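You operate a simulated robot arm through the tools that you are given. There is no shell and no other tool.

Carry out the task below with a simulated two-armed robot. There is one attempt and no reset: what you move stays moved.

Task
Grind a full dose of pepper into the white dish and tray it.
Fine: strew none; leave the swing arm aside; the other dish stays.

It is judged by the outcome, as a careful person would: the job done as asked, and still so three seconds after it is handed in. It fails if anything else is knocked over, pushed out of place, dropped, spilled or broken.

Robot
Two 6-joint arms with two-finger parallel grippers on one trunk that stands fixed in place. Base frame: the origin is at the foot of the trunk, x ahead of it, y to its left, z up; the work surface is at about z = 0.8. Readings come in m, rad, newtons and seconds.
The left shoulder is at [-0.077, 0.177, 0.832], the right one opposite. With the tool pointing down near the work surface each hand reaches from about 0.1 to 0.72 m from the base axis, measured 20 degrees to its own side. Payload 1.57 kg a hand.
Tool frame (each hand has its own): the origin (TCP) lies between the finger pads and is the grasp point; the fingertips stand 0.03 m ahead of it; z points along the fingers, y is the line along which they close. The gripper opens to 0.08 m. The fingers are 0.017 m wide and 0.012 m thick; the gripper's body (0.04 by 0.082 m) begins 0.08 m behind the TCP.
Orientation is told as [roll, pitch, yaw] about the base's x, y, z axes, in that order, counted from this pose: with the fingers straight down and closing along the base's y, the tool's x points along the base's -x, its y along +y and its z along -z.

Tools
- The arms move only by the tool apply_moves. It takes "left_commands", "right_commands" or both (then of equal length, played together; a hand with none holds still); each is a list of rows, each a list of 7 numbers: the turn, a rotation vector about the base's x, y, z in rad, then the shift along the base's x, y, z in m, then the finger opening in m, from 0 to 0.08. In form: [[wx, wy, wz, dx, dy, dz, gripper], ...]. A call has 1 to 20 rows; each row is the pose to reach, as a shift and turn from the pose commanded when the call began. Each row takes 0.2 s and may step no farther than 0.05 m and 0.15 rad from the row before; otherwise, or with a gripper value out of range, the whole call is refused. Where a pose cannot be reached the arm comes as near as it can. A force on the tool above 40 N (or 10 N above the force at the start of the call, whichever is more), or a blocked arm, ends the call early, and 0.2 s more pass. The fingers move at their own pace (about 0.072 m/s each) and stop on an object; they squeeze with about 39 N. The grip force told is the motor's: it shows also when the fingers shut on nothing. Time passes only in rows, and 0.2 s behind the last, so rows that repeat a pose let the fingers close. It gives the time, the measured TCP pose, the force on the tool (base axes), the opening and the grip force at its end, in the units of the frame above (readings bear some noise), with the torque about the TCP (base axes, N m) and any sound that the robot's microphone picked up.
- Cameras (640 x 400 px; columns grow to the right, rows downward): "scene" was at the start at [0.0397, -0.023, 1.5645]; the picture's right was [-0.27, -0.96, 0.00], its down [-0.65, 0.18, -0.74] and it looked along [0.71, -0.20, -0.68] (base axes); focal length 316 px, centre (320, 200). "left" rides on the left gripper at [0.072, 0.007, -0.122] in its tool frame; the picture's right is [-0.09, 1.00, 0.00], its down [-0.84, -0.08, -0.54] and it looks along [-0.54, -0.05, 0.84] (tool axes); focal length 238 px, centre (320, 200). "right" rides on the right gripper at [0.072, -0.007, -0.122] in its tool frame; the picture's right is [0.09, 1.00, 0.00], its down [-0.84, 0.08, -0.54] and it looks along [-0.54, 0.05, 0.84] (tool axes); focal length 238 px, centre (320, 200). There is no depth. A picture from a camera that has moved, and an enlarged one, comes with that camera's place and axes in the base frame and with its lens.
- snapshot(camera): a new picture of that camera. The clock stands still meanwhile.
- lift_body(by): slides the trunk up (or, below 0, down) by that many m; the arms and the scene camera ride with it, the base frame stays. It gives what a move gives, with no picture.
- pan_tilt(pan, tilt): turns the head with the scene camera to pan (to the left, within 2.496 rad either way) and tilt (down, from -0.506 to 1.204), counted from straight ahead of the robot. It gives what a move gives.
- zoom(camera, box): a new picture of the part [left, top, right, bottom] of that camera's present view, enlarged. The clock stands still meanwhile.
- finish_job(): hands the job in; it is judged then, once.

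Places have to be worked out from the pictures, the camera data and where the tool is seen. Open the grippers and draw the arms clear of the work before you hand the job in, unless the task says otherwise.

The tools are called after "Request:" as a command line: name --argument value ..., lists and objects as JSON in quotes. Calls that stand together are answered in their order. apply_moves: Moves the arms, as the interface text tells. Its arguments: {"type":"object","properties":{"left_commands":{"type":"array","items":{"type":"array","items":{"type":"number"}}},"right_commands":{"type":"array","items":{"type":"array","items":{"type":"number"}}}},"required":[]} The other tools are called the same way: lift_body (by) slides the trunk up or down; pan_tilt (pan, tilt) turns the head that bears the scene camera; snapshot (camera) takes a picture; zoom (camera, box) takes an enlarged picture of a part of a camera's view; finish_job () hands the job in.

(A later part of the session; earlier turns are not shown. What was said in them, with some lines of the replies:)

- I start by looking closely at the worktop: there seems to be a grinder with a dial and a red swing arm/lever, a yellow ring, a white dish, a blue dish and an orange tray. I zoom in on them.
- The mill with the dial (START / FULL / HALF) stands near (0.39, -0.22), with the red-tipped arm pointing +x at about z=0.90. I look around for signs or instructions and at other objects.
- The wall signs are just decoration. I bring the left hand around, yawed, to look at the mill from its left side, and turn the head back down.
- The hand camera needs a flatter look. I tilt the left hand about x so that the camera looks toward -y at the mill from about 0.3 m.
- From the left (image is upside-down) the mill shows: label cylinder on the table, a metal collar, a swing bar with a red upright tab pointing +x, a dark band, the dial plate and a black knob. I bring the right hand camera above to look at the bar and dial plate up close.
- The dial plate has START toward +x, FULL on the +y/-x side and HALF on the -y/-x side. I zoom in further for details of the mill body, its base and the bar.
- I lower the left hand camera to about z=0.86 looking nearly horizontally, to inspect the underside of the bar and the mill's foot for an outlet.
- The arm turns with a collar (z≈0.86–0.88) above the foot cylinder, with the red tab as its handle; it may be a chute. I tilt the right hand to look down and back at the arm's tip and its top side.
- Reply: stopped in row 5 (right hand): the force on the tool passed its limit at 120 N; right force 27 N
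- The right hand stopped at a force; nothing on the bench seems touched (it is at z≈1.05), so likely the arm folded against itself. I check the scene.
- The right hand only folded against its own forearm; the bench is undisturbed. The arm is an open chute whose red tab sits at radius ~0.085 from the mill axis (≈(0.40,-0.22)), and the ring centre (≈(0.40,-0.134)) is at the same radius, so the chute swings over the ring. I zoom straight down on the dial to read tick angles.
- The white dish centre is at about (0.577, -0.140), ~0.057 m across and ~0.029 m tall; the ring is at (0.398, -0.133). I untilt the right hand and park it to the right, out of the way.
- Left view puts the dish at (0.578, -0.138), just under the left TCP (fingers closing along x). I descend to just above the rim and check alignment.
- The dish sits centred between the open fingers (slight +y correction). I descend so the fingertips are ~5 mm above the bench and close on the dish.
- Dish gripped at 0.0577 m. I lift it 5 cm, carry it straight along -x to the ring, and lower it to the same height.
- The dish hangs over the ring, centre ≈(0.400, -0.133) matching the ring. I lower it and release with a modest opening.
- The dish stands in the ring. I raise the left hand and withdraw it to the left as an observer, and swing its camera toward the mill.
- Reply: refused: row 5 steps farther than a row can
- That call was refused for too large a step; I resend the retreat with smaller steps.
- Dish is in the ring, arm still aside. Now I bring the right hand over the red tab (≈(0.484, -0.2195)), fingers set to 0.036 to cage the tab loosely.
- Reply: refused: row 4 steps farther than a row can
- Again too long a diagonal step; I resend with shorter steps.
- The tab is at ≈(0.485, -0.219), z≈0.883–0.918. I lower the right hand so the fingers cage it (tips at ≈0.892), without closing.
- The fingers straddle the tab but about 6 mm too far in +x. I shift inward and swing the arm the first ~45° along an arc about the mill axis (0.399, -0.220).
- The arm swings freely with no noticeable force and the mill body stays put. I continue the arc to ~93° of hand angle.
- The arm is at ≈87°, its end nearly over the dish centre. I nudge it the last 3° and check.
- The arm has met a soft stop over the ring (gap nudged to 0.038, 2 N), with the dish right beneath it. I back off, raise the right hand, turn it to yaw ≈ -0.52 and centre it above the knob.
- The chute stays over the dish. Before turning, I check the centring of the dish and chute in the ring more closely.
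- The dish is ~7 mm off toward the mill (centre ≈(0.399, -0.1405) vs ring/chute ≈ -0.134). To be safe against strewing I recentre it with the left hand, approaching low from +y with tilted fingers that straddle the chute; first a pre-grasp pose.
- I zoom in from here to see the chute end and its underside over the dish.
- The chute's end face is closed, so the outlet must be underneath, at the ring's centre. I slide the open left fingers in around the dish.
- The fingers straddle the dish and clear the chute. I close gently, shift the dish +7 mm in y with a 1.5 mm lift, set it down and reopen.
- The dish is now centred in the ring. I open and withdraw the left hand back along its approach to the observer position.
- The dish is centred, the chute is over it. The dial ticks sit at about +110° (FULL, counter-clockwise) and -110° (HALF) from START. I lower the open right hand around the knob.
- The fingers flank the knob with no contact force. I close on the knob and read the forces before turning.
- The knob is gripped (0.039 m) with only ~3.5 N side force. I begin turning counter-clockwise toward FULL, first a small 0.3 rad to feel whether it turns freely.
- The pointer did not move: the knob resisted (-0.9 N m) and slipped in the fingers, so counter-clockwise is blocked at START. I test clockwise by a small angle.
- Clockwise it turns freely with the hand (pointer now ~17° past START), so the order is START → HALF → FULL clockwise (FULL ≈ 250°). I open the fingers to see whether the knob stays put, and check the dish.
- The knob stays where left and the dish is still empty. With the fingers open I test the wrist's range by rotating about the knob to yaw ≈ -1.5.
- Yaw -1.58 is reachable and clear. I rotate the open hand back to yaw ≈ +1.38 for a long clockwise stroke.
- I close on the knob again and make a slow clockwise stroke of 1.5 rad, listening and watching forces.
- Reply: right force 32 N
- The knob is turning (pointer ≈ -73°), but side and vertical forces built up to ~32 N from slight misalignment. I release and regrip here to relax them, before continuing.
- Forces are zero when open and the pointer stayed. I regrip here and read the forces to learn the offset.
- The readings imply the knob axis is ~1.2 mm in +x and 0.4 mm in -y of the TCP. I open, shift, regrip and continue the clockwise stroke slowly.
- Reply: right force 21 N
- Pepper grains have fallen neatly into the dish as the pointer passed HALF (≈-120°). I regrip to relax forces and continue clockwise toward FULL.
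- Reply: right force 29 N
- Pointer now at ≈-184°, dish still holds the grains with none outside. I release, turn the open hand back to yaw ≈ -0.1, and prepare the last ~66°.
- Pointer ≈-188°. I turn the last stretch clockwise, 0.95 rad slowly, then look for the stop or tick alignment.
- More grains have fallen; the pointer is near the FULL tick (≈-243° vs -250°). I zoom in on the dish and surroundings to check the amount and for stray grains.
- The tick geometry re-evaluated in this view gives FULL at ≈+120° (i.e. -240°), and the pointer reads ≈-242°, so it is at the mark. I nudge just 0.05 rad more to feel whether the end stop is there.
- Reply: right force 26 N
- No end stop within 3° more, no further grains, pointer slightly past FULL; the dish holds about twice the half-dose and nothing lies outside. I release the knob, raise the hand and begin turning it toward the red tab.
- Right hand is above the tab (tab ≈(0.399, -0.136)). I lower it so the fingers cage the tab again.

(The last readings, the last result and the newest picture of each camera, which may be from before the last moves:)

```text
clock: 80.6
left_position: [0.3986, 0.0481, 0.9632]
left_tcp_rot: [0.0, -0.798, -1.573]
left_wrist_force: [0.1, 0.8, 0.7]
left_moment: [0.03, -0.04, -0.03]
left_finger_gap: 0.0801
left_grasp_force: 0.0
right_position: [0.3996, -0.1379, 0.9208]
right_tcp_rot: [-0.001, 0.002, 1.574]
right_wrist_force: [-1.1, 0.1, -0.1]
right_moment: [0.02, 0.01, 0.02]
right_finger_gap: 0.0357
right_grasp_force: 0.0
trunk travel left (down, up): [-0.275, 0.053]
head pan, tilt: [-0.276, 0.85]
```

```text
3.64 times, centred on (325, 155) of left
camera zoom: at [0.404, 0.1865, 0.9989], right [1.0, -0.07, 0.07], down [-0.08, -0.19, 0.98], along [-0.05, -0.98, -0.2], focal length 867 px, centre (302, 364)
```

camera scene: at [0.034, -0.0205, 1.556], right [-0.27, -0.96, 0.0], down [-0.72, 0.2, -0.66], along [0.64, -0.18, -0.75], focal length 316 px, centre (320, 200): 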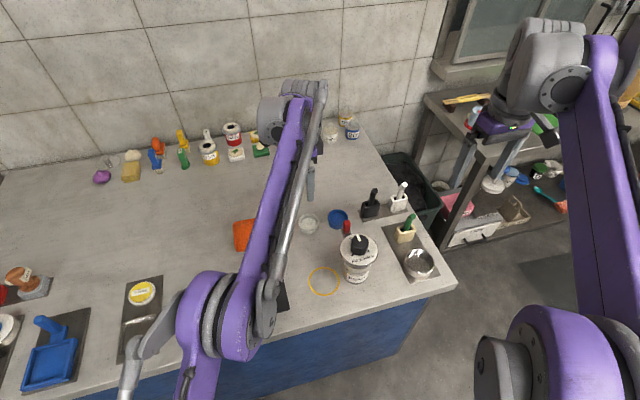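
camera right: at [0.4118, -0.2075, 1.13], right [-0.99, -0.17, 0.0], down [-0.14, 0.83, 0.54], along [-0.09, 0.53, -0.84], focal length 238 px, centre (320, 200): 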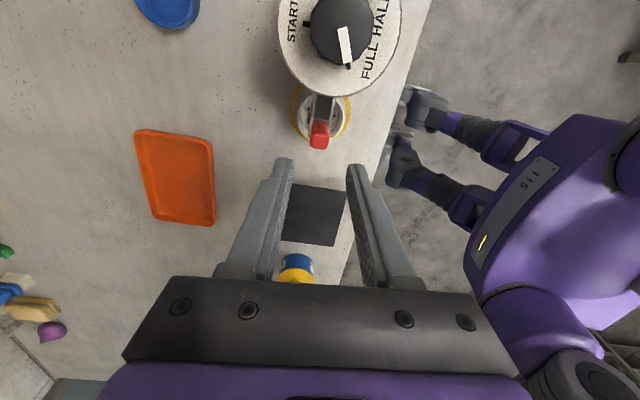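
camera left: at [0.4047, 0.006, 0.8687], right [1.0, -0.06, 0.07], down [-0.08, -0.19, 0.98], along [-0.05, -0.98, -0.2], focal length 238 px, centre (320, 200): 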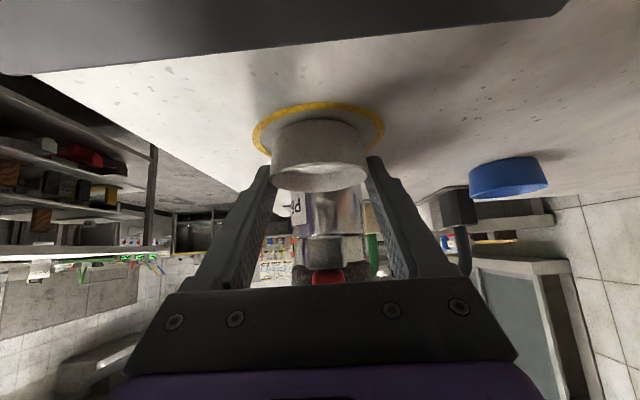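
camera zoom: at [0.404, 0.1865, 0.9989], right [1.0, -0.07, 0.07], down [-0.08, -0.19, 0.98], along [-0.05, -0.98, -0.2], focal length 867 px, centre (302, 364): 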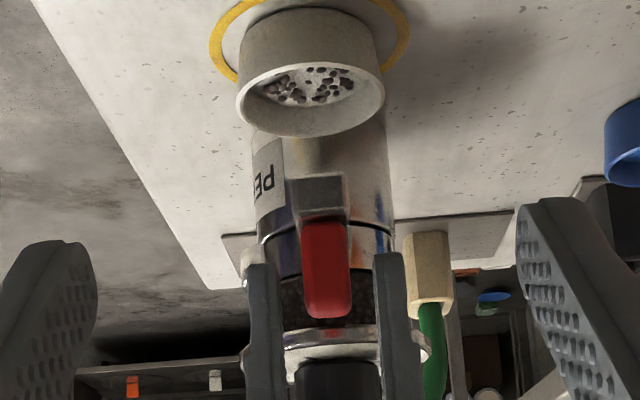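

The tab is caged. I swing the arm slowly back toward +x along the same arc.

Request:
apply_moves --right_commands '[[0, 0, -0.1309, 0.0107, -0.0007, 0, 0.036], [0, 0, -0.2618, 0.0212, -0.0028, 0, 0.036], [0, 0, -0.3927, 0.0314, -0.0062, 0, 0.036], [0, 0, -0.5236, 0.041, -0.011, 0, 0.036], [0, 0, -0.6545, 0.0499, -0.0169, 0, 0.036], [0, 0, -0.7854, 0.058, -0.024, 0, 0.036], [0, 0, -0.9163, 0.0651, -0.0321, 0, 0.036], [0, 0, -1.0472, 0.071, -0.041, 0, 0.036], [0, 0, -1.1781, 0.0758, -0.0506, 0, 0.036], [0, 0, -1.309, 0.0792, -0.0608, 0, 0.036], [0, 0, -1.4399, 0.0813, -0.0713, 0, 0.036], [0, 0, -1.5708, 0.082, -0.082, 0, 0.036], [0, 0, -1.5708, 0.082, -0.082, 0, 0.036]]'

Request:
zoom --camera "right" --box '[230, 60, 410, 240]'

Request:
zoom --camera "left" --box '[260, 90, 420, 250]'

Request:
zoom --camera "scene" --box '[290, 200, 410, 310]'

```text
clock: 83.4
left_position: [0.3971, 0.0481, 0.9637]
left_tcp_rot: [0.0, -0.801, -1.573]
left_wrist_force: [-0.1, 0.1, -0.5]
left_moment: [0.02, 0.03, 0.0]
left_finger_gap: 0.0802
left_grasp_force: 0.2
right_position: [0.4818, -0.2188, 0.9223]
right_tcp_rot: [-0.002, 0.003, 0.002]
right_wrist_force: [0.4, 0.8, 0.4]
right_moment: [0.0, 0.01, -0.02]
right_finger_gap: 0.036
right_grasp_force: 0.0
trunk travel left (down, up): [-0.275, 0.053]
head pan, tilt: [-0.276, 0.85]
```

```text
2.22 times, centred on (320, 150) of right
camera zoom: at [0.41, -0.225, 1.0457], right [-0.09, 1.0, 0.0], down [0.84, 0.08, 0.54], along [0.54, 0.05, -0.84], focal length 530 px, centre (320, 311)
```

zoom: 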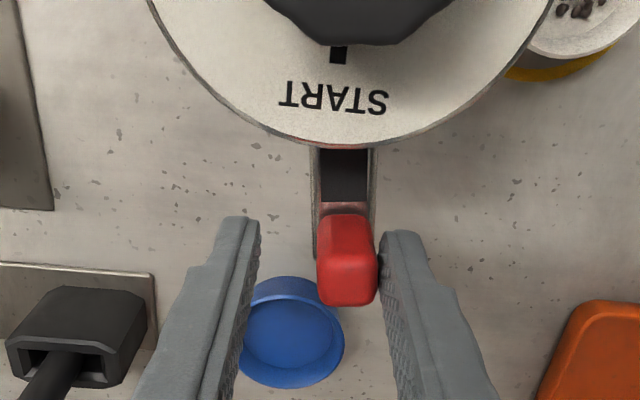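

```text
2.50 times, centred on (340, 170) of left
camera zoom: at [0.4041, 0.1866, 0.9989], right [1.0, -0.07, 0.07], down [-0.08, -0.19, 0.98], along [-0.05, -0.98, -0.2], focal length 596 px, centre (270, 275)
```

zoom: 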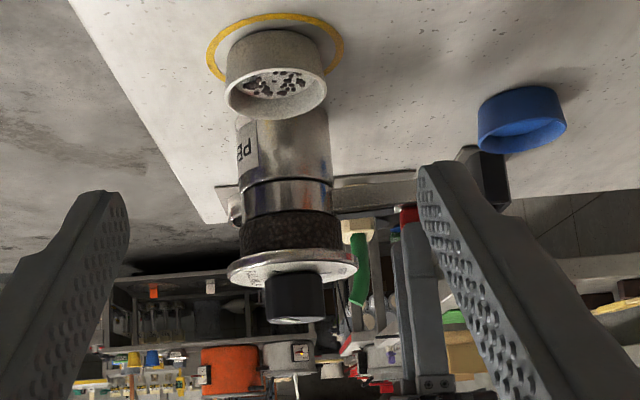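

```text
3.64 times, centred on (350, 255) of scene
camera zoom: at [0.035, -0.0215, 1.5559], right [-0.27, -0.96, 0.0], down [-0.72, 0.2, -0.66], along [0.64, -0.18, -0.75], focal length 1151 px, centre (211, 0)
```

zoom: 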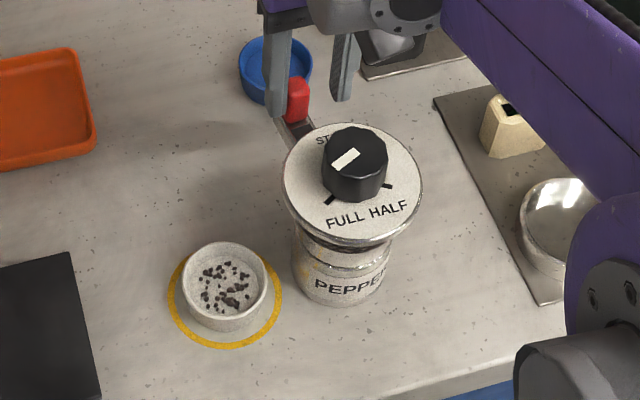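

The arm is nearly back (≈+5°) and the full dose sits in the dish with nothing around it. I nudge the last few degrees to where it was originally.

Request:
apply_moves --right_commands '[[0, 0, -0.05, -0.0001, -0.0041, 0, 0.036], [0, 0, -0.1, -0.0004, -0.0082, 0, 0.036], [0, 0, -0.1, -0.0004, -0.0082, 0, 0.036]]'

Request:
zoom --camera "right" --box '[230, 60, 410, 240]'

```text
clock: 84.2
left_position: [0.3981, 0.0486, 0.9639]
left_tcp_rot: [0.001, -0.799, -1.573]
left_wrist_force: [0.4, -0.4, 0.0]
left_moment: [-0.01, -0.02, -0.01]
left_finger_gap: 0.0802
left_grasp_force: 0.1
right_position: [0.4794, -0.2267, 0.9225]
right_tcp_rot: [-0.001, 0.004, -0.095]
right_wrist_force: [0.1, 1.3, -0.4]
right_moment: [0.0, 0.0, -0.02]
right_finger_gap: 0.0361
right_grasp_force: 0.1
trunk travel left (down, up): [-0.275, 0.053]
head pan, tilt: [-0.276, 0.85]
```

```text
2.22 times, centred on (320, 150) of right
camera zoom: at [0.4094, -0.2259, 1.0457], right [0.0, 1.0, 0.0], down [0.84, 0.0, 0.54], along [0.54, 0.0, -0.84], focal length 530 px, centre (320, 311)
```

zoom: 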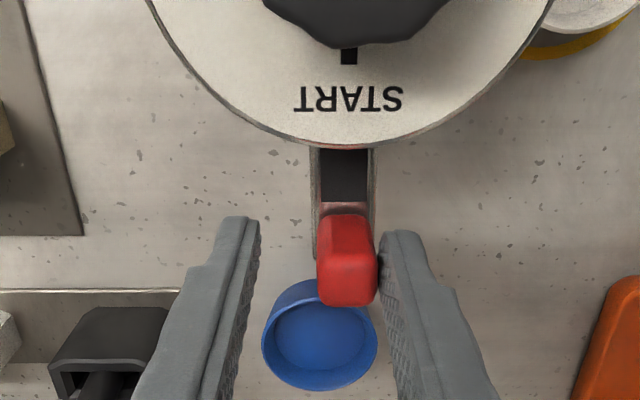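

The arm is back at its original angle (≈0–1°). I centre the fingers off the tab, raise the right hand and park it to the right.

Request:
apply_moves --right_commands '[[0, 0, 0.03, 0, 0.006, 0, 0.04], [0, 0, 0.05, 0, 0.006, 0.03, 0.04], [0, 0, 0.08, 0, 0.006, 0.07, 0.05], [0, 0, 0.095, 0, 0.006, 0.11, 0.06], [0, 0, 0.095, -0.01, -0.03, 0.13, 0.08], [0, 0, 0.095, -0.03, -0.07, 0.15, 0.08], [0, 0, 0.095, -0.05, -0.11, 0.17, 0.08], [0, 0, 0.095, -0.07, -0.15, 0.19, 0.08], [0, 0, 0.095, -0.09, -0.19, 0.2, 0.08], [0, 0, 0.095, -0.1, -0.21, 0.2, 0.08], [0, 0, 0.095, -0.1, -0.21, 0.2, 0.08]]'

Request:
snapshot --camera "scene"

Request:
zoom --camera "scene" --box '[220, 200, 410, 310]'

Request:
snapshot --camera "right"

```text
clock: 86.6
left_position: [0.3979, 0.0483, 0.9634]
left_tcp_rot: [0.0, -0.8, -1.573]
left_wrist_force: [0.2, -0.7, 0.4]
left_moment: [-0.02, -0.02, 0.0]
left_finger_gap: 0.0801
left_grasp_force: 0.1
right_position: [0.3825, -0.4394, 1.1222]
right_tcp_rot: [-0.003, 0.004, 0.0]
right_wrist_force: [0.4, 0.5, 0.2]
right_moment: [-0.04, 0.04, 0.0]
right_finger_gap: 0.0801
right_grasp_force: 0.0
trunk travel left (down, up): [-0.275, 0.053]
head pan, tilt: [-0.276, 0.85]
```

```text
taken
camera scene: at [0.035, -0.0215, 1.5559], right [-0.27, -0.96, 0.0], down [-0.72, 0.2, -0.66], along [0.64, -0.18, -0.75], focal length 316 px, centre (320, 200)
```

scene: 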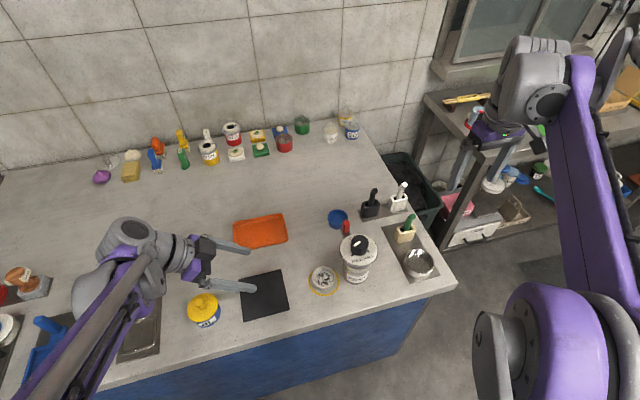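

```text
3.37 times, centred on (315, 255) of scene
camera zoom: at [0.035, -0.0215, 1.5559], right [-0.27, -0.96, 0.0], down [-0.72, 0.2, -0.66], along [0.64, -0.18, -0.75], focal length 1066 px, centre (337, 15)
```

zoom: 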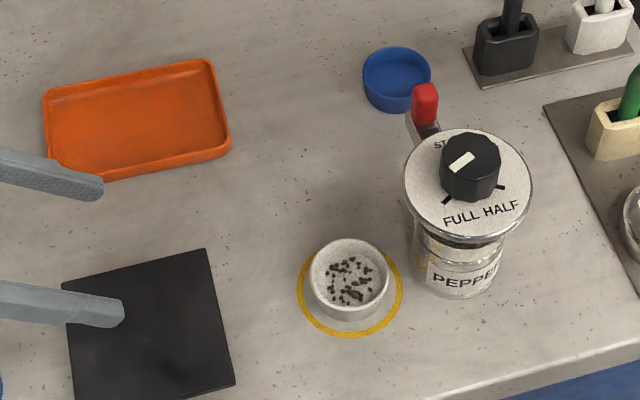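

```text
taken
camera right: at [0.3116, -0.4444, 1.2435], right [-0.09, 1.0, 0.0], down [0.84, 0.08, 0.54], along [0.54, 0.05, -0.84], focal length 238 px, centre (320, 200)
```

right: 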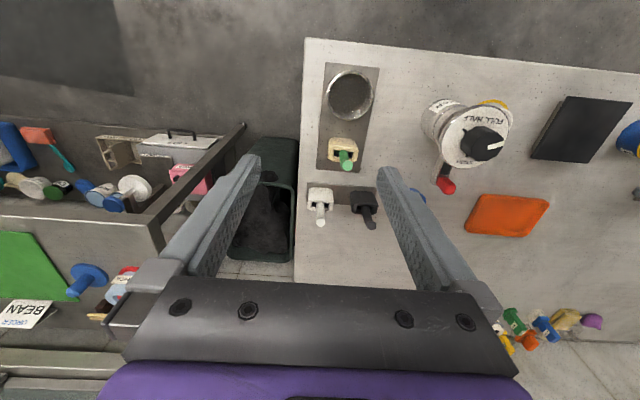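

Everything is clean: full dish in the ring, chute aside, blue dish untouched. I bring the left hand upright above the filled dish (closing along x).

Request:
apply_moves --left_commands '[[0.13, 0, 0, 0, 0, 0.01, 0.08], [0.26, 0, 0, 0, -0.02, 0.02, 0.08], [0.4, 0, 0, 0, -0.05, 0.02, 0.08], [0.54, 0, 0, 0, -0.08, 0.01, 0.08], [0.68, 0, 0, 0, -0.115, 0, 0.08], [0.8, 0, 0, 0.0008, -0.15, -0.01, 0.08], [0.8, 0, 0, 0.0008, -0.175, -0.02, 0.08], [0.8, 0, 0, 0.0008, -0.1815, -0.0335, 0.08], [0.8, 0, 0, 0.0008, -0.1815, -0.0335, 0.08]]'

Request:
snapshot --camera "left"

Request:
zoom --camera "scene" --box '[270, 200, 410, 310]'

```text
clock: 88.6
left_position: [0.4006, -0.1349, 0.9305]
left_tcp_rot: [0.0, 0.002, -1.572]
left_wrist_force: [0.1, 0.5, -0.7]
left_moment: [0.01, -0.01, 0.0]
left_finger_gap: 0.0801
left_grasp_force: 0.0
right_position: [0.3825, -0.4375, 1.1204]
right_tcp_rot: [-0.001, 0.003, -0.001]
right_wrist_force: [0.0, -0.6, 0.1]
right_moment: [-0.01, 0.02, 0.02]
right_finger_gap: 0.0801
right_grasp_force: 0.1
trunk travel left (down, up): [-0.275, 0.053]
head pan, tilt: [-0.276, 0.85]
```

```text
taken
camera left: at [0.4059, -0.0617, 1.0549], right [1.0, -0.09, 0.0], down [-0.08, -0.84, 0.54], along [-0.05, -0.54, -0.84], focal length 238 px, centre (320, 200)
```

left: 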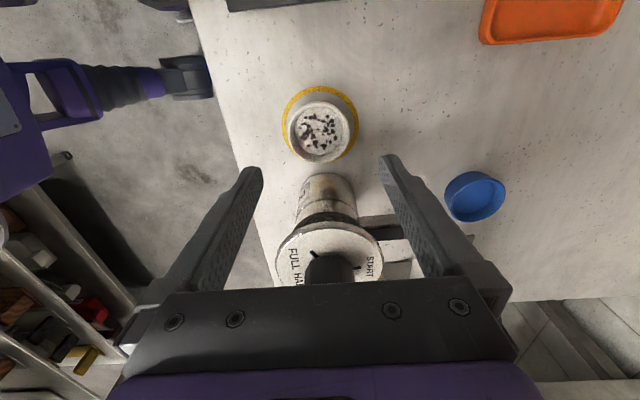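

```text
3.64 times, centred on (340, 255) of scene
camera zoom: at [0.0349, -0.0215, 1.5559], right [-0.27, -0.96, 0.0], down [-0.72, 0.2, -0.66], along [0.64, -0.18, -0.75], focal length 1151 px, centre (247, 0)
```

zoom: 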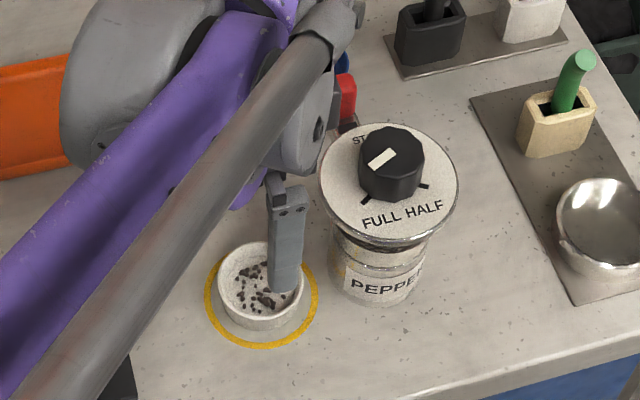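

The dish is centred under the left hand. I descend with open fingers around it and close.

Request:
apply_moves --left_commands '[[0, 0, 0, 0, 0.0005, -0.025, 0.08], [0, 0, 0, 0, 0.0005, -0.05, 0.08], [0, 0, 0, 0, 0.0005, -0.075, 0.08], [0, 0, 0, 0, 0.0005, -0.0885, 0.08], [0, 0, 0, 0, 0.0005, -0.0935, 0.08], [0, 0, 0, 0, 0.0005, -0.0935, 0.08]]'

Request:
snapshot --camera "left"

```text
clock: 90.0
left_position: [0.3984, -0.1331, 0.8355]
left_tcp_rot: [-0.001, -0.001, -1.571]
left_wrist_force: [-0.1, -0.5, -0.1]
left_moment: [-0.01, -0.03, -0.02]
left_finger_gap: 0.0798
left_grasp_force: 0.1
right_position: [0.3826, -0.4374, 1.1201]
right_tcp_rot: [-0.001, 0.002, 0.0]
right_wrist_force: [0.2, 0.1, -0.4]
right_moment: [0.01, 0.0, 0.03]
right_finger_gap: 0.08
right_grasp_force: 0.0
trunk travel left (down, up): [-0.275, 0.053]
head pan, tilt: [-0.276, 0.85]
```

```text
taken
camera left: at [0.4055, -0.0613, 0.961], right [1.0, -0.09, 0.0], down [-0.08, -0.84, 0.54], along [-0.05, -0.54, -0.84], focal length 238 px, centre (320, 200)
```

left: 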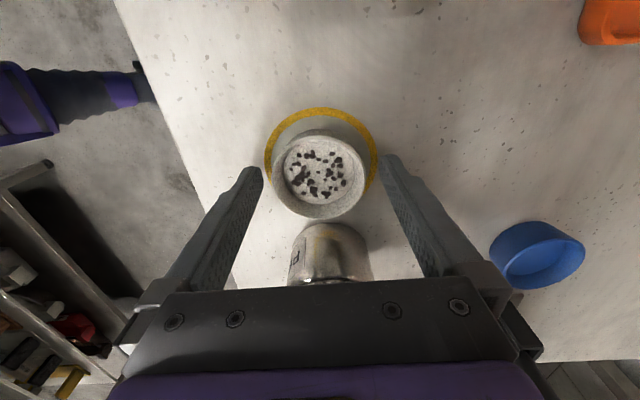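

The dish is between the fingers with the pepper inside. I close and lift straight up 6 cm slowly.

Request:
apply_moves --left_commands '[[0, 0, 0, 0, 0, 0, 0.07], [0, 0, 0, 0, 0, 0, 0.062], [0, 0, 0, 0, 0, 0, 0.055], [0, 0, 0, 0, 0, 0, 0.05], [0, 0, 0, 0, 0, 0, 0.05], [0, 0, 0, 0, 0, 0.004, 0.05], [0, 0, 0, 0, 0, 0.012, 0.05], [0, 0, 0, 0, 0, 0.024, 0.05], [0, 0, 0, 0, 0, 0.036, 0.05], [0, 0, 0, 0, 0, 0.048, 0.05], [0, 0, 0, 0, 0, 0.058, 0.05], [0, 0, 0, 0, 0, 0.062, 0.05], [0, 0, 0, 0, 0, 0.062, 0.05]]'

Request:
snapshot --camera "left"

Request:
zoom --camera "scene" --box '[270, 200, 410, 310]'

```text
clock: 92.8
left_position: [0.4, -0.1321, 0.8975]
left_tcp_rot: [0.0, -0.001, -1.572]
left_wrist_force: [-0.3, -0.6, 0.3]
left_moment: [0.01, 0.02, -0.03]
left_finger_gap: 0.0578
left_grasp_force: 39.7
right_position: [0.3832, -0.4383, 1.1207]
right_tcp_rot: [0.0, 0.003, 0.0]
right_wrist_force: [-0.2, 0.0, 0.5]
right_moment: [0.01, -0.02, 0.01]
right_finger_gap: 0.08
right_grasp_force: 0.1
trunk travel left (down, up): [-0.275, 0.053]
head pan, tilt: [-0.276, 0.85]
```

```text
taken
camera left: at [0.4054, -0.0601, 1.0214], right [1.0, -0.09, 0.0], down [-0.08, -0.84, 0.54], along [-0.05, -0.54, -0.84], focal length 238 px, centre (320, 200)
```

left: 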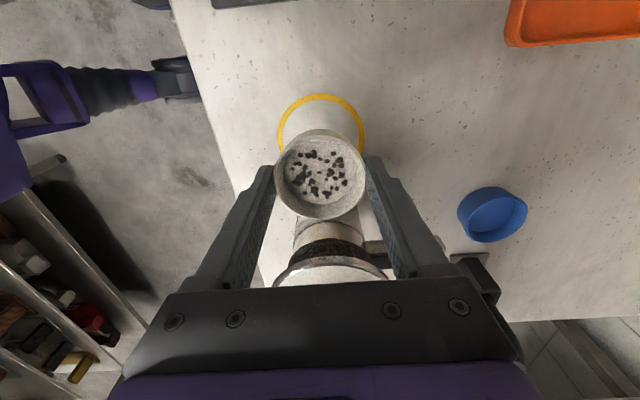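

```text
3.64 times, centred on (340, 255) of scene
camera zoom: at [0.035, -0.0216, 1.5559], right [-0.27, -0.96, 0.0], down [-0.72, 0.2, -0.66], along [0.64, -0.18, -0.75], focal length 1151 px, centre (247, 0)
```

zoom: 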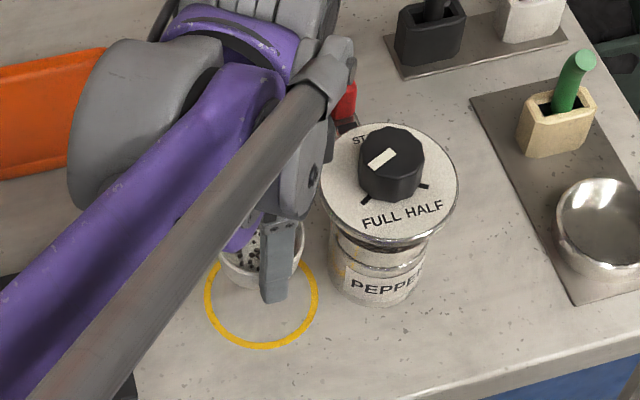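

Held firmly with all pepper in. I carry it toward the tray, first away from the mill, then turning the hand to yaw ≈ 0 so the fingers lie along the tray's long side.

Request:
apply_moves --left_commands '[[0, 0, 0, 0.004, 0.008, 0, 0.05], [0, 0, 0, 0.012, 0.02, 0, 0.05], [0, 0, 0, 0.021, 0.035, 0, 0.05], [0, 0, 0, 0.03, 0.05, 0, 0.05], [0, 0, 0.0982, 0.0405, 0.0549, 0, 0.05], [0, 0, 0.1964, 0.051, 0.0598, 0, 0.05], [0, 0, 0.2946, 0.0615, 0.0647, 0, 0.05], [0, 0, 0.3928, 0.072, 0.0696, 0, 0.05], [0, 0, 0.491, 0.0825, 0.0745, 0, 0.05], [0, 0, 0.5892, 0.093, 0.0794, 0, 0.05], [0, 0, 0.6874, 0.1035, 0.0843, 0, 0.05], [0, 0, 0.7856, 0.114, 0.0892, 0, 0.05], [0, 0, 0.8838, 0.1245, 0.0941, 0, 0.05], [0, 0, 0.982, 0.135, 0.099, 0, 0.05], [0, 0, 1.0802, 0.1455, 0.1039, 0, 0.05], [0, 0, 1.1784, 0.156, 0.1088, 0, 0.05], [0, 0, 1.2766, 0.1665, 0.1137, 0, 0.05], [0, 0, 1.3748, 0.177, 0.1186, 0, 0.05], [0, 0, 1.473, 0.1875, 0.1235, 0, 0.05], [0, 0, 1.5712, 0.198, 0.1284, 0, 0.05]]'

Request:
snapshot --camera "left"

Request:
snapshot --camera "scene"

Request:
snapshot --camera "right"

```text
clock: 97.0
left_position: [0.5984, -0.0038, 0.8981]
left_tcp_rot: [-0.001, 0.0, 0.003]
left_wrist_force: [-0.2, -0.2, 0.0]
left_moment: [-0.02, -0.01, 0.0]
left_finger_gap: 0.0575
left_grasp_force: 38.8
right_position: [0.3836, -0.4374, 1.1209]
right_tcp_rot: [-0.001, 0.003, -0.001]
right_wrist_force: [-0.6, -0.2, -0.3]
right_moment: [-0.02, -0.02, 0.02]
right_finger_gap: 0.08
right_grasp_force: 0.1
trunk travel left (down, up): [-0.275, 0.053]
head pan, tilt: [-0.276, 0.85]
```

```text
taken
camera left: at [0.5255, 0.0034, 1.0215], right [0.09, 1.0, 0.0], down [0.84, -0.08, 0.54], along [0.54, -0.05, -0.84], focal length 238 px, centre (320, 200)
```

left: 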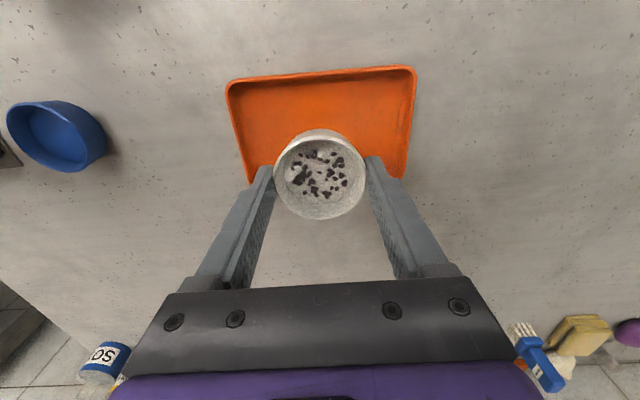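

```text
taken
camera scene: at [0.0354, -0.0214, 1.5559], right [-0.27, -0.96, 0.0], down [-0.72, 0.2, -0.66], along [0.63, -0.18, -0.75], focal length 316 px, centre (320, 200)
```

scene: 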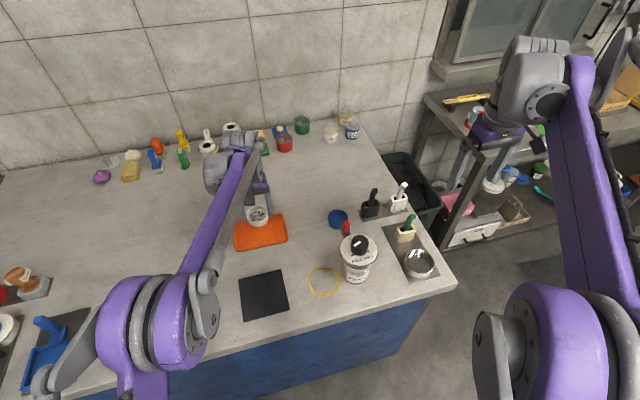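

```text
taken
camera right: at [0.3122, -0.4439, 1.2434], right [-0.09, 1.0, 0.0], down [0.84, 0.08, 0.54], along [0.54, 0.05, -0.84], focal length 238 px, centre (320, 200)
```

right: 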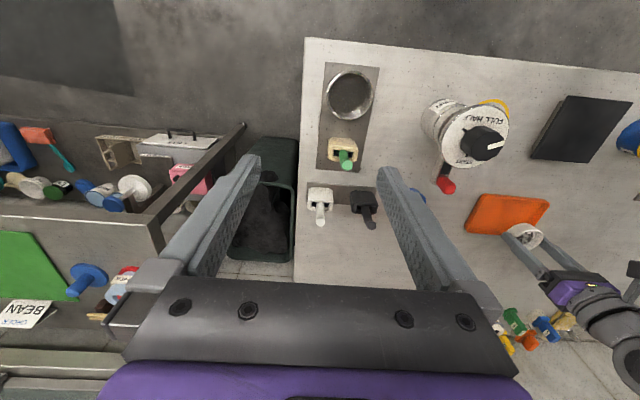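

The dish is over the middle of the tray (tray ≈ x 0.55–0.645, y -0.075–0.077). I lower it to about 1 cm above expected contact.

Request:
apply_moves --left_commands '[[0, 0, 0, -0.0005, 0.0005, -0.008, 0.05], [0, 0, 0, -0.001, 0.001, -0.02, 0.05], [0, 0, 0, -0.0015, 0.0015, -0.032, 0.05], [0, 0, 0, -0.0015, 0.002, -0.042, 0.05], [0, 0, 0, -0.0015, 0.002, -0.05, 0.05], [0, 0, 0, -0.0015, 0.002, -0.05, 0.05]]'

Request:
snapshot --camera "left"

Request:
zoom --camera "right" --box '[450, 170, 600, 290]'

Request:
zoom --camera "scene" --box '[210, 180, 320, 265]'

```text
clock: 98.4
left_position: [0.5958, -0.002, 0.8484]
left_tcp_rot: [0.0, -0.001, -0.001]
left_wrist_force: [-0.1, -0.6, 0.3]
left_moment: [0.03, 0.02, 0.01]
left_finger_gap: 0.0573
left_grasp_force: 39.2
right_position: [0.3833, -0.4388, 1.1213]
right_tcp_rot: [-0.001, 0.005, 0.0]
right_wrist_force: [-0.8, 0.5, 0.1]
right_moment: [-0.02, -0.01, -0.03]
right_finger_gap: 0.0799
right_grasp_force: 0.0
trunk travel left (down, up): [-0.275, 0.053]
head pan, tilt: [-0.276, 0.85]
```

```text
taken
camera left: at [0.5233, 0.0057, 0.9722], right [0.09, 1.0, 0.0], down [0.84, -0.08, 0.54], along [0.54, -0.05, -0.84], focal length 238 px, centre (320, 200)
```

left: 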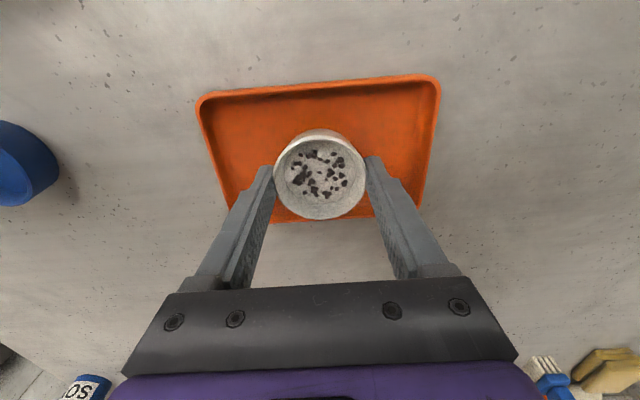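

```text
3.33 times, centred on (525, 230) of right
camera zoom: at [0.3118, -0.4441, 1.2434], right [-0.09, 1.0, 0.0], down [0.84, 0.08, 0.54], along [0.54, 0.05, -0.84], focal length 794 px, centre (-363, 100)
```

zoom: 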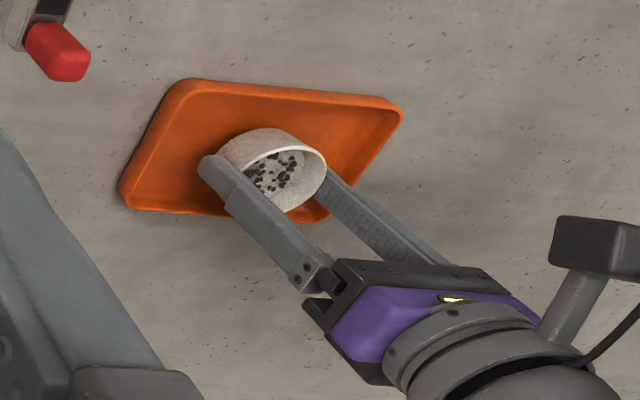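

```text
4.71 times, centred on (265, 222) of scene
camera zoom: at [0.035, -0.0216, 1.5559], right [-0.27, -0.96, 0.0], down [-0.72, 0.2, -0.66], along [0.64, -0.18, -0.75], focal length 1490 px, centre (579, 94)
```

zoom: 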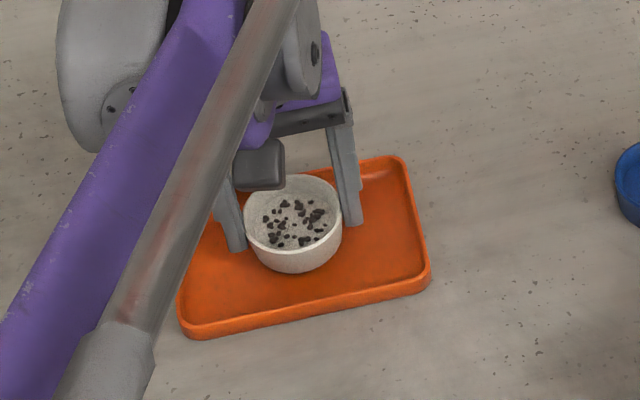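

The dish is centred in the tray area. I lower in small steps and watch for contact force.

Request:
apply_moves --left_commands '[[0, 0, 0, 0, 0, -0.002, 0.05], [0, 0, 0, 0, 0, -0.004, 0.05], [0, 0, 0, 0, 0, -0.006, 0.05], [0, 0, 0, 0, 0, -0.006, 0.05]]'

Request:
apply_moves --left_commands '[[0, 0, 0, 0, 0, -0.001, 0.05], [0, 0, 0, 0, 0, -0.002, 0.05], [0, 0, 0, 0, 0, -0.002, 0.05]]'

```text
clock: 99.4
left_position: [0.597, -0.0023, 0.8411]
left_tcp_rot: [0.001, -0.001, -0.001]
left_wrist_force: [-0.1, 0.3, -0.3]
left_moment: [-0.02, 0.04, 0.0]
left_finger_gap: 0.0574
left_grasp_force: 39.5
right_position: [0.3835, -0.4387, 1.1209]
right_tcp_rot: [-0.002, 0.005, -0.001]
right_wrist_force: [0.4, 1.3, -0.1]
right_moment: [-0.01, 0.0, 0.0]
right_finger_gap: 0.0799
right_grasp_force: 0.1
trunk travel left (down, up): [-0.275, 0.053]
head pan, tilt: [-0.276, 0.85]
```

```text
clock: 100.2
left_position: [0.5948, -0.0017, 0.8408]
left_tcp_rot: [-0.001, -0.003, -0.001]
left_wrist_force: [5.8, 1.2, 19.4]
left_moment: [0.08, -0.16, 0.03]
left_finger_gap: 0.0574
left_grasp_force: 38.6
right_position: [0.382, -0.4385, 1.1226]
right_tcp_rot: [-0.001, 0.001, 0.0]
right_wrist_force: [0.7, 0.7, 0.0]
right_moment: [-0.04, 0.0, 0.01]
right_finger_gap: 0.0798
right_grasp_force: 0.0
trunk travel left (down, up): [-0.275, 0.053]
head pan, tilt: [-0.276, 0.85]
```

Contact: 19 N upward, so the dish rests on the tray floor. I ease up 1 mm and open the fingers gently.

Request:
apply_moves --left_commands '[[0, 0, 0, 0, 0, 0.001, 0.05], [0, 0, 0, 0, 0, 0.0015, 0.05], [0, 0, 0, 0, 0, 0.0015, 0.058], [0, 0, 0, 0, 0, 0.0015, 0.064], [0, 0, 0, 0, 0, 0.0015, 0.072], [0, 0, 0, 0, 0, 0.0015, 0.08], [0, 0, 0, 0, 0, 0.0015, 0.08]]'

Request:
snapshot --camera "left"

Request:
zoom --camera "right" --box '[450, 170, 600, 290]'

```text
clock: 101.8
left_position: [0.5955, -0.0029, 0.8405]
left_tcp_rot: [0.0, 0.001, 0.0]
left_wrist_force: [0.5, 0.1, 0.7]
left_moment: [-0.01, 0.0, 0.02]
left_finger_gap: 0.0801
left_grasp_force: 0.1
right_position: [0.3825, -0.4374, 1.1202]
right_tcp_rot: [0.0, 0.003, 0.0]
right_wrist_force: [0.0, -0.2, -0.4]
right_moment: [-0.03, -0.02, -0.01]
right_finger_gap: 0.0803
right_grasp_force: 0.0
trunk travel left (down, up): [-0.275, 0.053]
head pan, tilt: [-0.276, 0.85]
```

```text
taken
camera left: at [0.5232, 0.0045, 0.9648], right [0.09, 1.0, 0.0], down [0.84, -0.08, 0.54], along [0.54, -0.05, -0.84], focal length 238 px, centre (320, 200)
```

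left: 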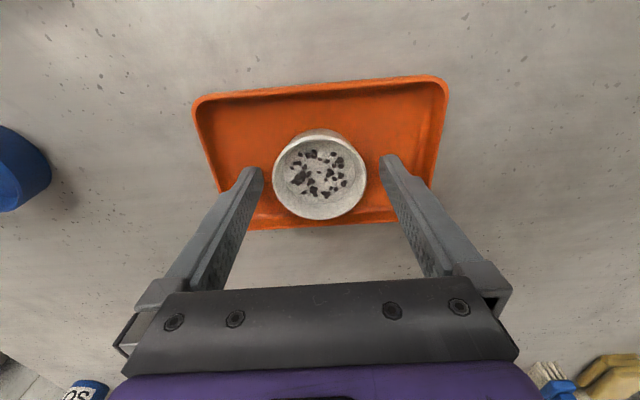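

```text
3.33 times, centred on (525, 230) of right
camera zoom: at [0.3118, -0.4441, 1.2434], right [-0.09, 1.0, 0.0], down [0.84, 0.08, 0.54], along [0.54, 0.05, -0.84], focal length 794 px, centre (-363, 100)
```

zoom: 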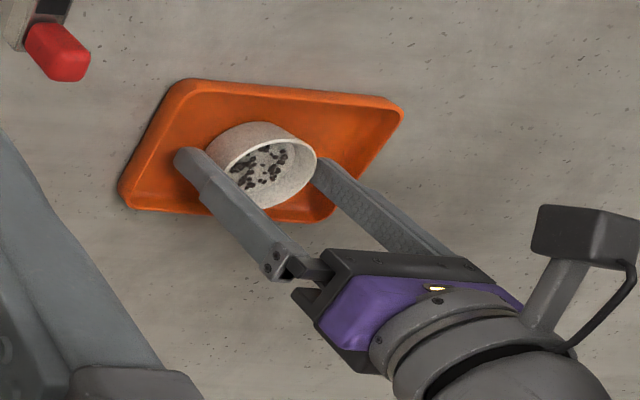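

The dish rests level in the tray with its pepper. I raise the left hand straight up and withdraw it.

Request:
apply_moves --left_commands '[[0, 0, 0, 0, 0, 0.01, 0.08], [0, 0, 0, 0, 0, 0.03, 0.08], [0, 0, 0, 0, 0, 0.06, 0.08], [0, 0, 0, 0, 0, 0.1, 0.08], [0, 0, 0, 0, 0, 0.14, 0.08], [0, 0, 0, -0.03, 0.02, 0.17, 0.08], [0, 0, 0, -0.06, 0.05, 0.19, 0.08], [0, 0, 0, -0.09, 0.08, 0.21, 0.08], [0, 0, 0, -0.12, 0.11, 0.23, 0.08], [0, 0, 0, -0.15, 0.14, 0.25, 0.08], [0, 0, 0, -0.18, 0.17, 0.27, 0.08], [0, 0, 0, -0.2, 0.19, 0.28, 0.08], [0, 0, 0, -0.2, 0.19, 0.28, 0.08]]'

Request:
snapshot --camera "scene"

Request:
zoom --camera "scene" --box '[220, 190, 450, 310]'

Request:
snapshot --camera "left"

```text
clock: 104.6
left_position: [0.3973, 0.1879, 1.1198]
left_tcp_rot: [0.001, 0.001, 0.0]
left_wrist_force: [-0.5, 0.2, -0.4]
left_moment: [-0.02, -0.01, -0.02]
left_finger_gap: 0.0799
left_grasp_force: 0.1
right_position: [0.3829, -0.4381, 1.1207]
right_tcp_rot: [-0.002, 0.003, 0.0]
right_wrist_force: [0.2, -0.3, -0.1]
right_moment: [-0.02, 0.01, -0.03]
right_finger_gap: 0.0799
right_grasp_force: 0.0
trunk travel left (down, up): [-0.275, 0.053]
head pan, tilt: [-0.276, 0.85]
```

```text
taken
camera scene: at [0.0354, -0.0217, 1.5559], right [-0.27, -0.96, 0.0], down [-0.72, 0.2, -0.66], along [0.63, -0.18, -0.75], focal length 316 px, centre (320, 200)
```

scene: 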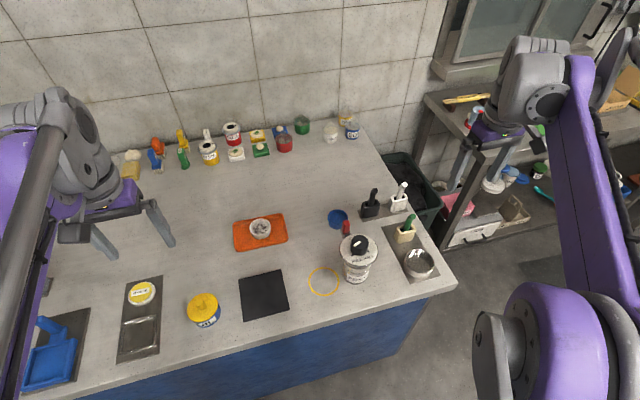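

```text
2.78 times, centred on (335, 250) of scene
camera zoom: at [0.0354, -0.0217, 1.5559], right [-0.27, -0.96, 0.0], down [-0.72, 0.2, -0.66], along [0.63, -0.18, -0.75], focal length 881 px, centre (278, 61)
```

zoom: 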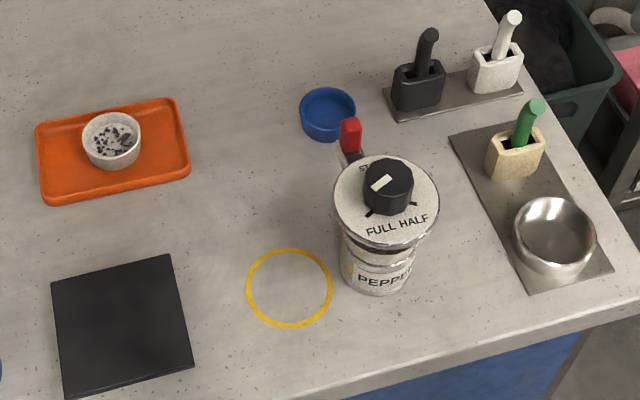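

```text
taken
camera left: at [0.3243, 0.1952, 1.2434], right [0.09, 1.0, 0.0], down [0.84, -0.08, 0.54], along [0.54, -0.05, -0.84], focal length 238 px, centre (320, 200)
```

left: 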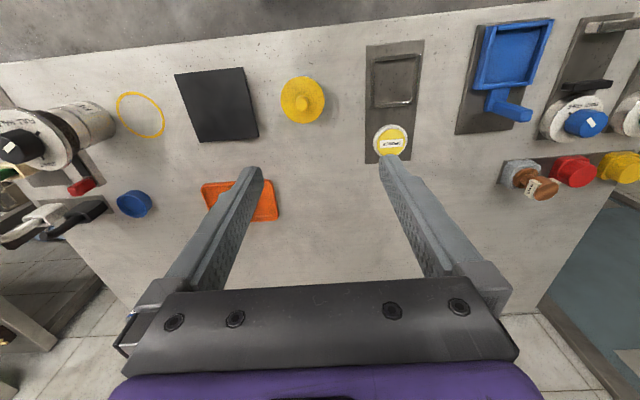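

All looks in place. I make a close check for stray grains around the ring, under the chute and in the tray, and that the arm and dish are as wanted.

Request:
zoom --camera "scene" --box '[295, 225, 385, 310]'

Request:
zoom --camera "scene" --box '[225, 205, 295, 260]'

Request:
zoom --camera "scene" --box '[320, 200, 400, 260]'

```text
4.71 times, centred on (340, 268) of scene
camera zoom: at [0.0354, -0.0217, 1.5559], right [-0.27, -0.96, 0.0], down [-0.72, 0.2, -0.66], along [0.63, -0.18, -0.75], focal length 1490 px, centre (226, -118)
```

zoom: 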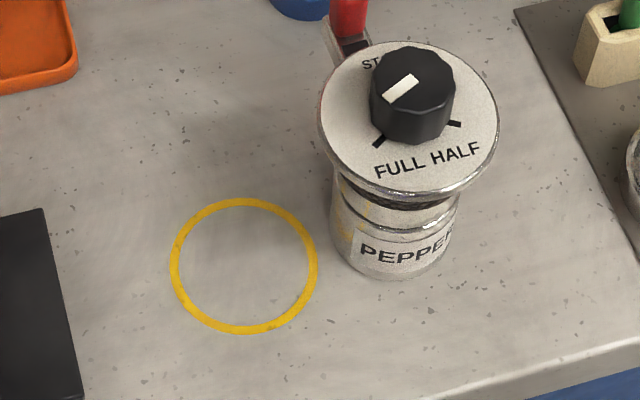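

```text
7.27 times, centred on (260, 232) of scene
camera zoom: at [0.0354, -0.0217, 1.5559], right [-0.27, -0.96, 0.0], down [-0.72, 0.2, -0.66], along [0.63, -0.18, -0.75], focal length 2302 px, centre (756, -36)
```

zoom: 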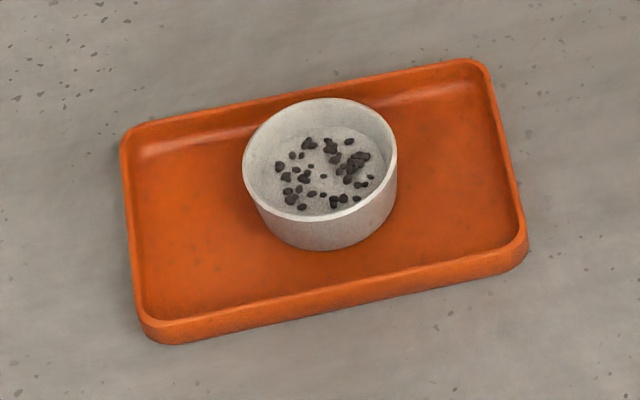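

```text
6.67 times, centred on (360, 230) of scene
camera zoom: at [0.0354, -0.0217, 1.5559], right [-0.27, -0.96, 0.0], down [-0.72, 0.2, -0.66], along [0.63, -0.18, -0.75], focal length 2110 px, centre (53, 0)
```

zoom: 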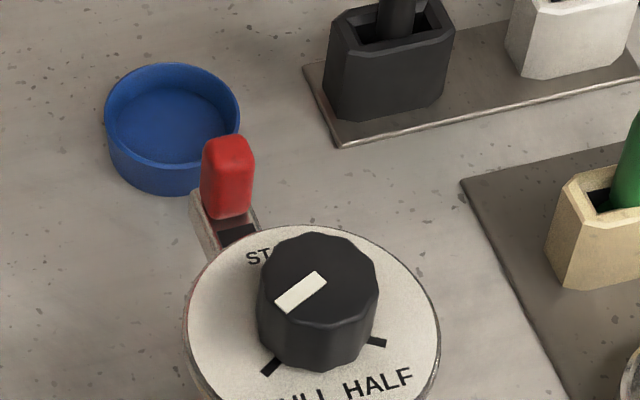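

The pepper is all in the white dish, the dish stands in the tray, and the pointer is at FULL. The swing arm is back aside and the blue dish hasn't moved. There are no stray grains, and both open hands are clear of the work. I hand the job in.

Request:
finish_job

```text
The job is handed in.
```

The white dish holds a full dose of pepper and stands in the middle of the orange tray. The job is handed in, but no verdict has come back yet.

- **Dose:** I turned the dial clockwise from START through HALF to FULL. The pointer sits a few degrees past the FULL mark. About half the grains dropped near HALF and the rest near FULL.
- **Strewing:** No stray grains showed in close views of the bench, the ring or the tray.
- **Swing arm:** I swung it over the ring to deliver the pepper, then back to where it started.
- **Blue dish:** I never touched it.

At first I turned the dial the wrong way. It was blocked at START and the knob slipped in the fingers, but nothing was dispensed. Earlier, while I was looking around, the right hand stopped once on a high force, apparently folding against its own arm well above the bench. Nothing on the bench moved.

Both grippers are open and drawn clear.
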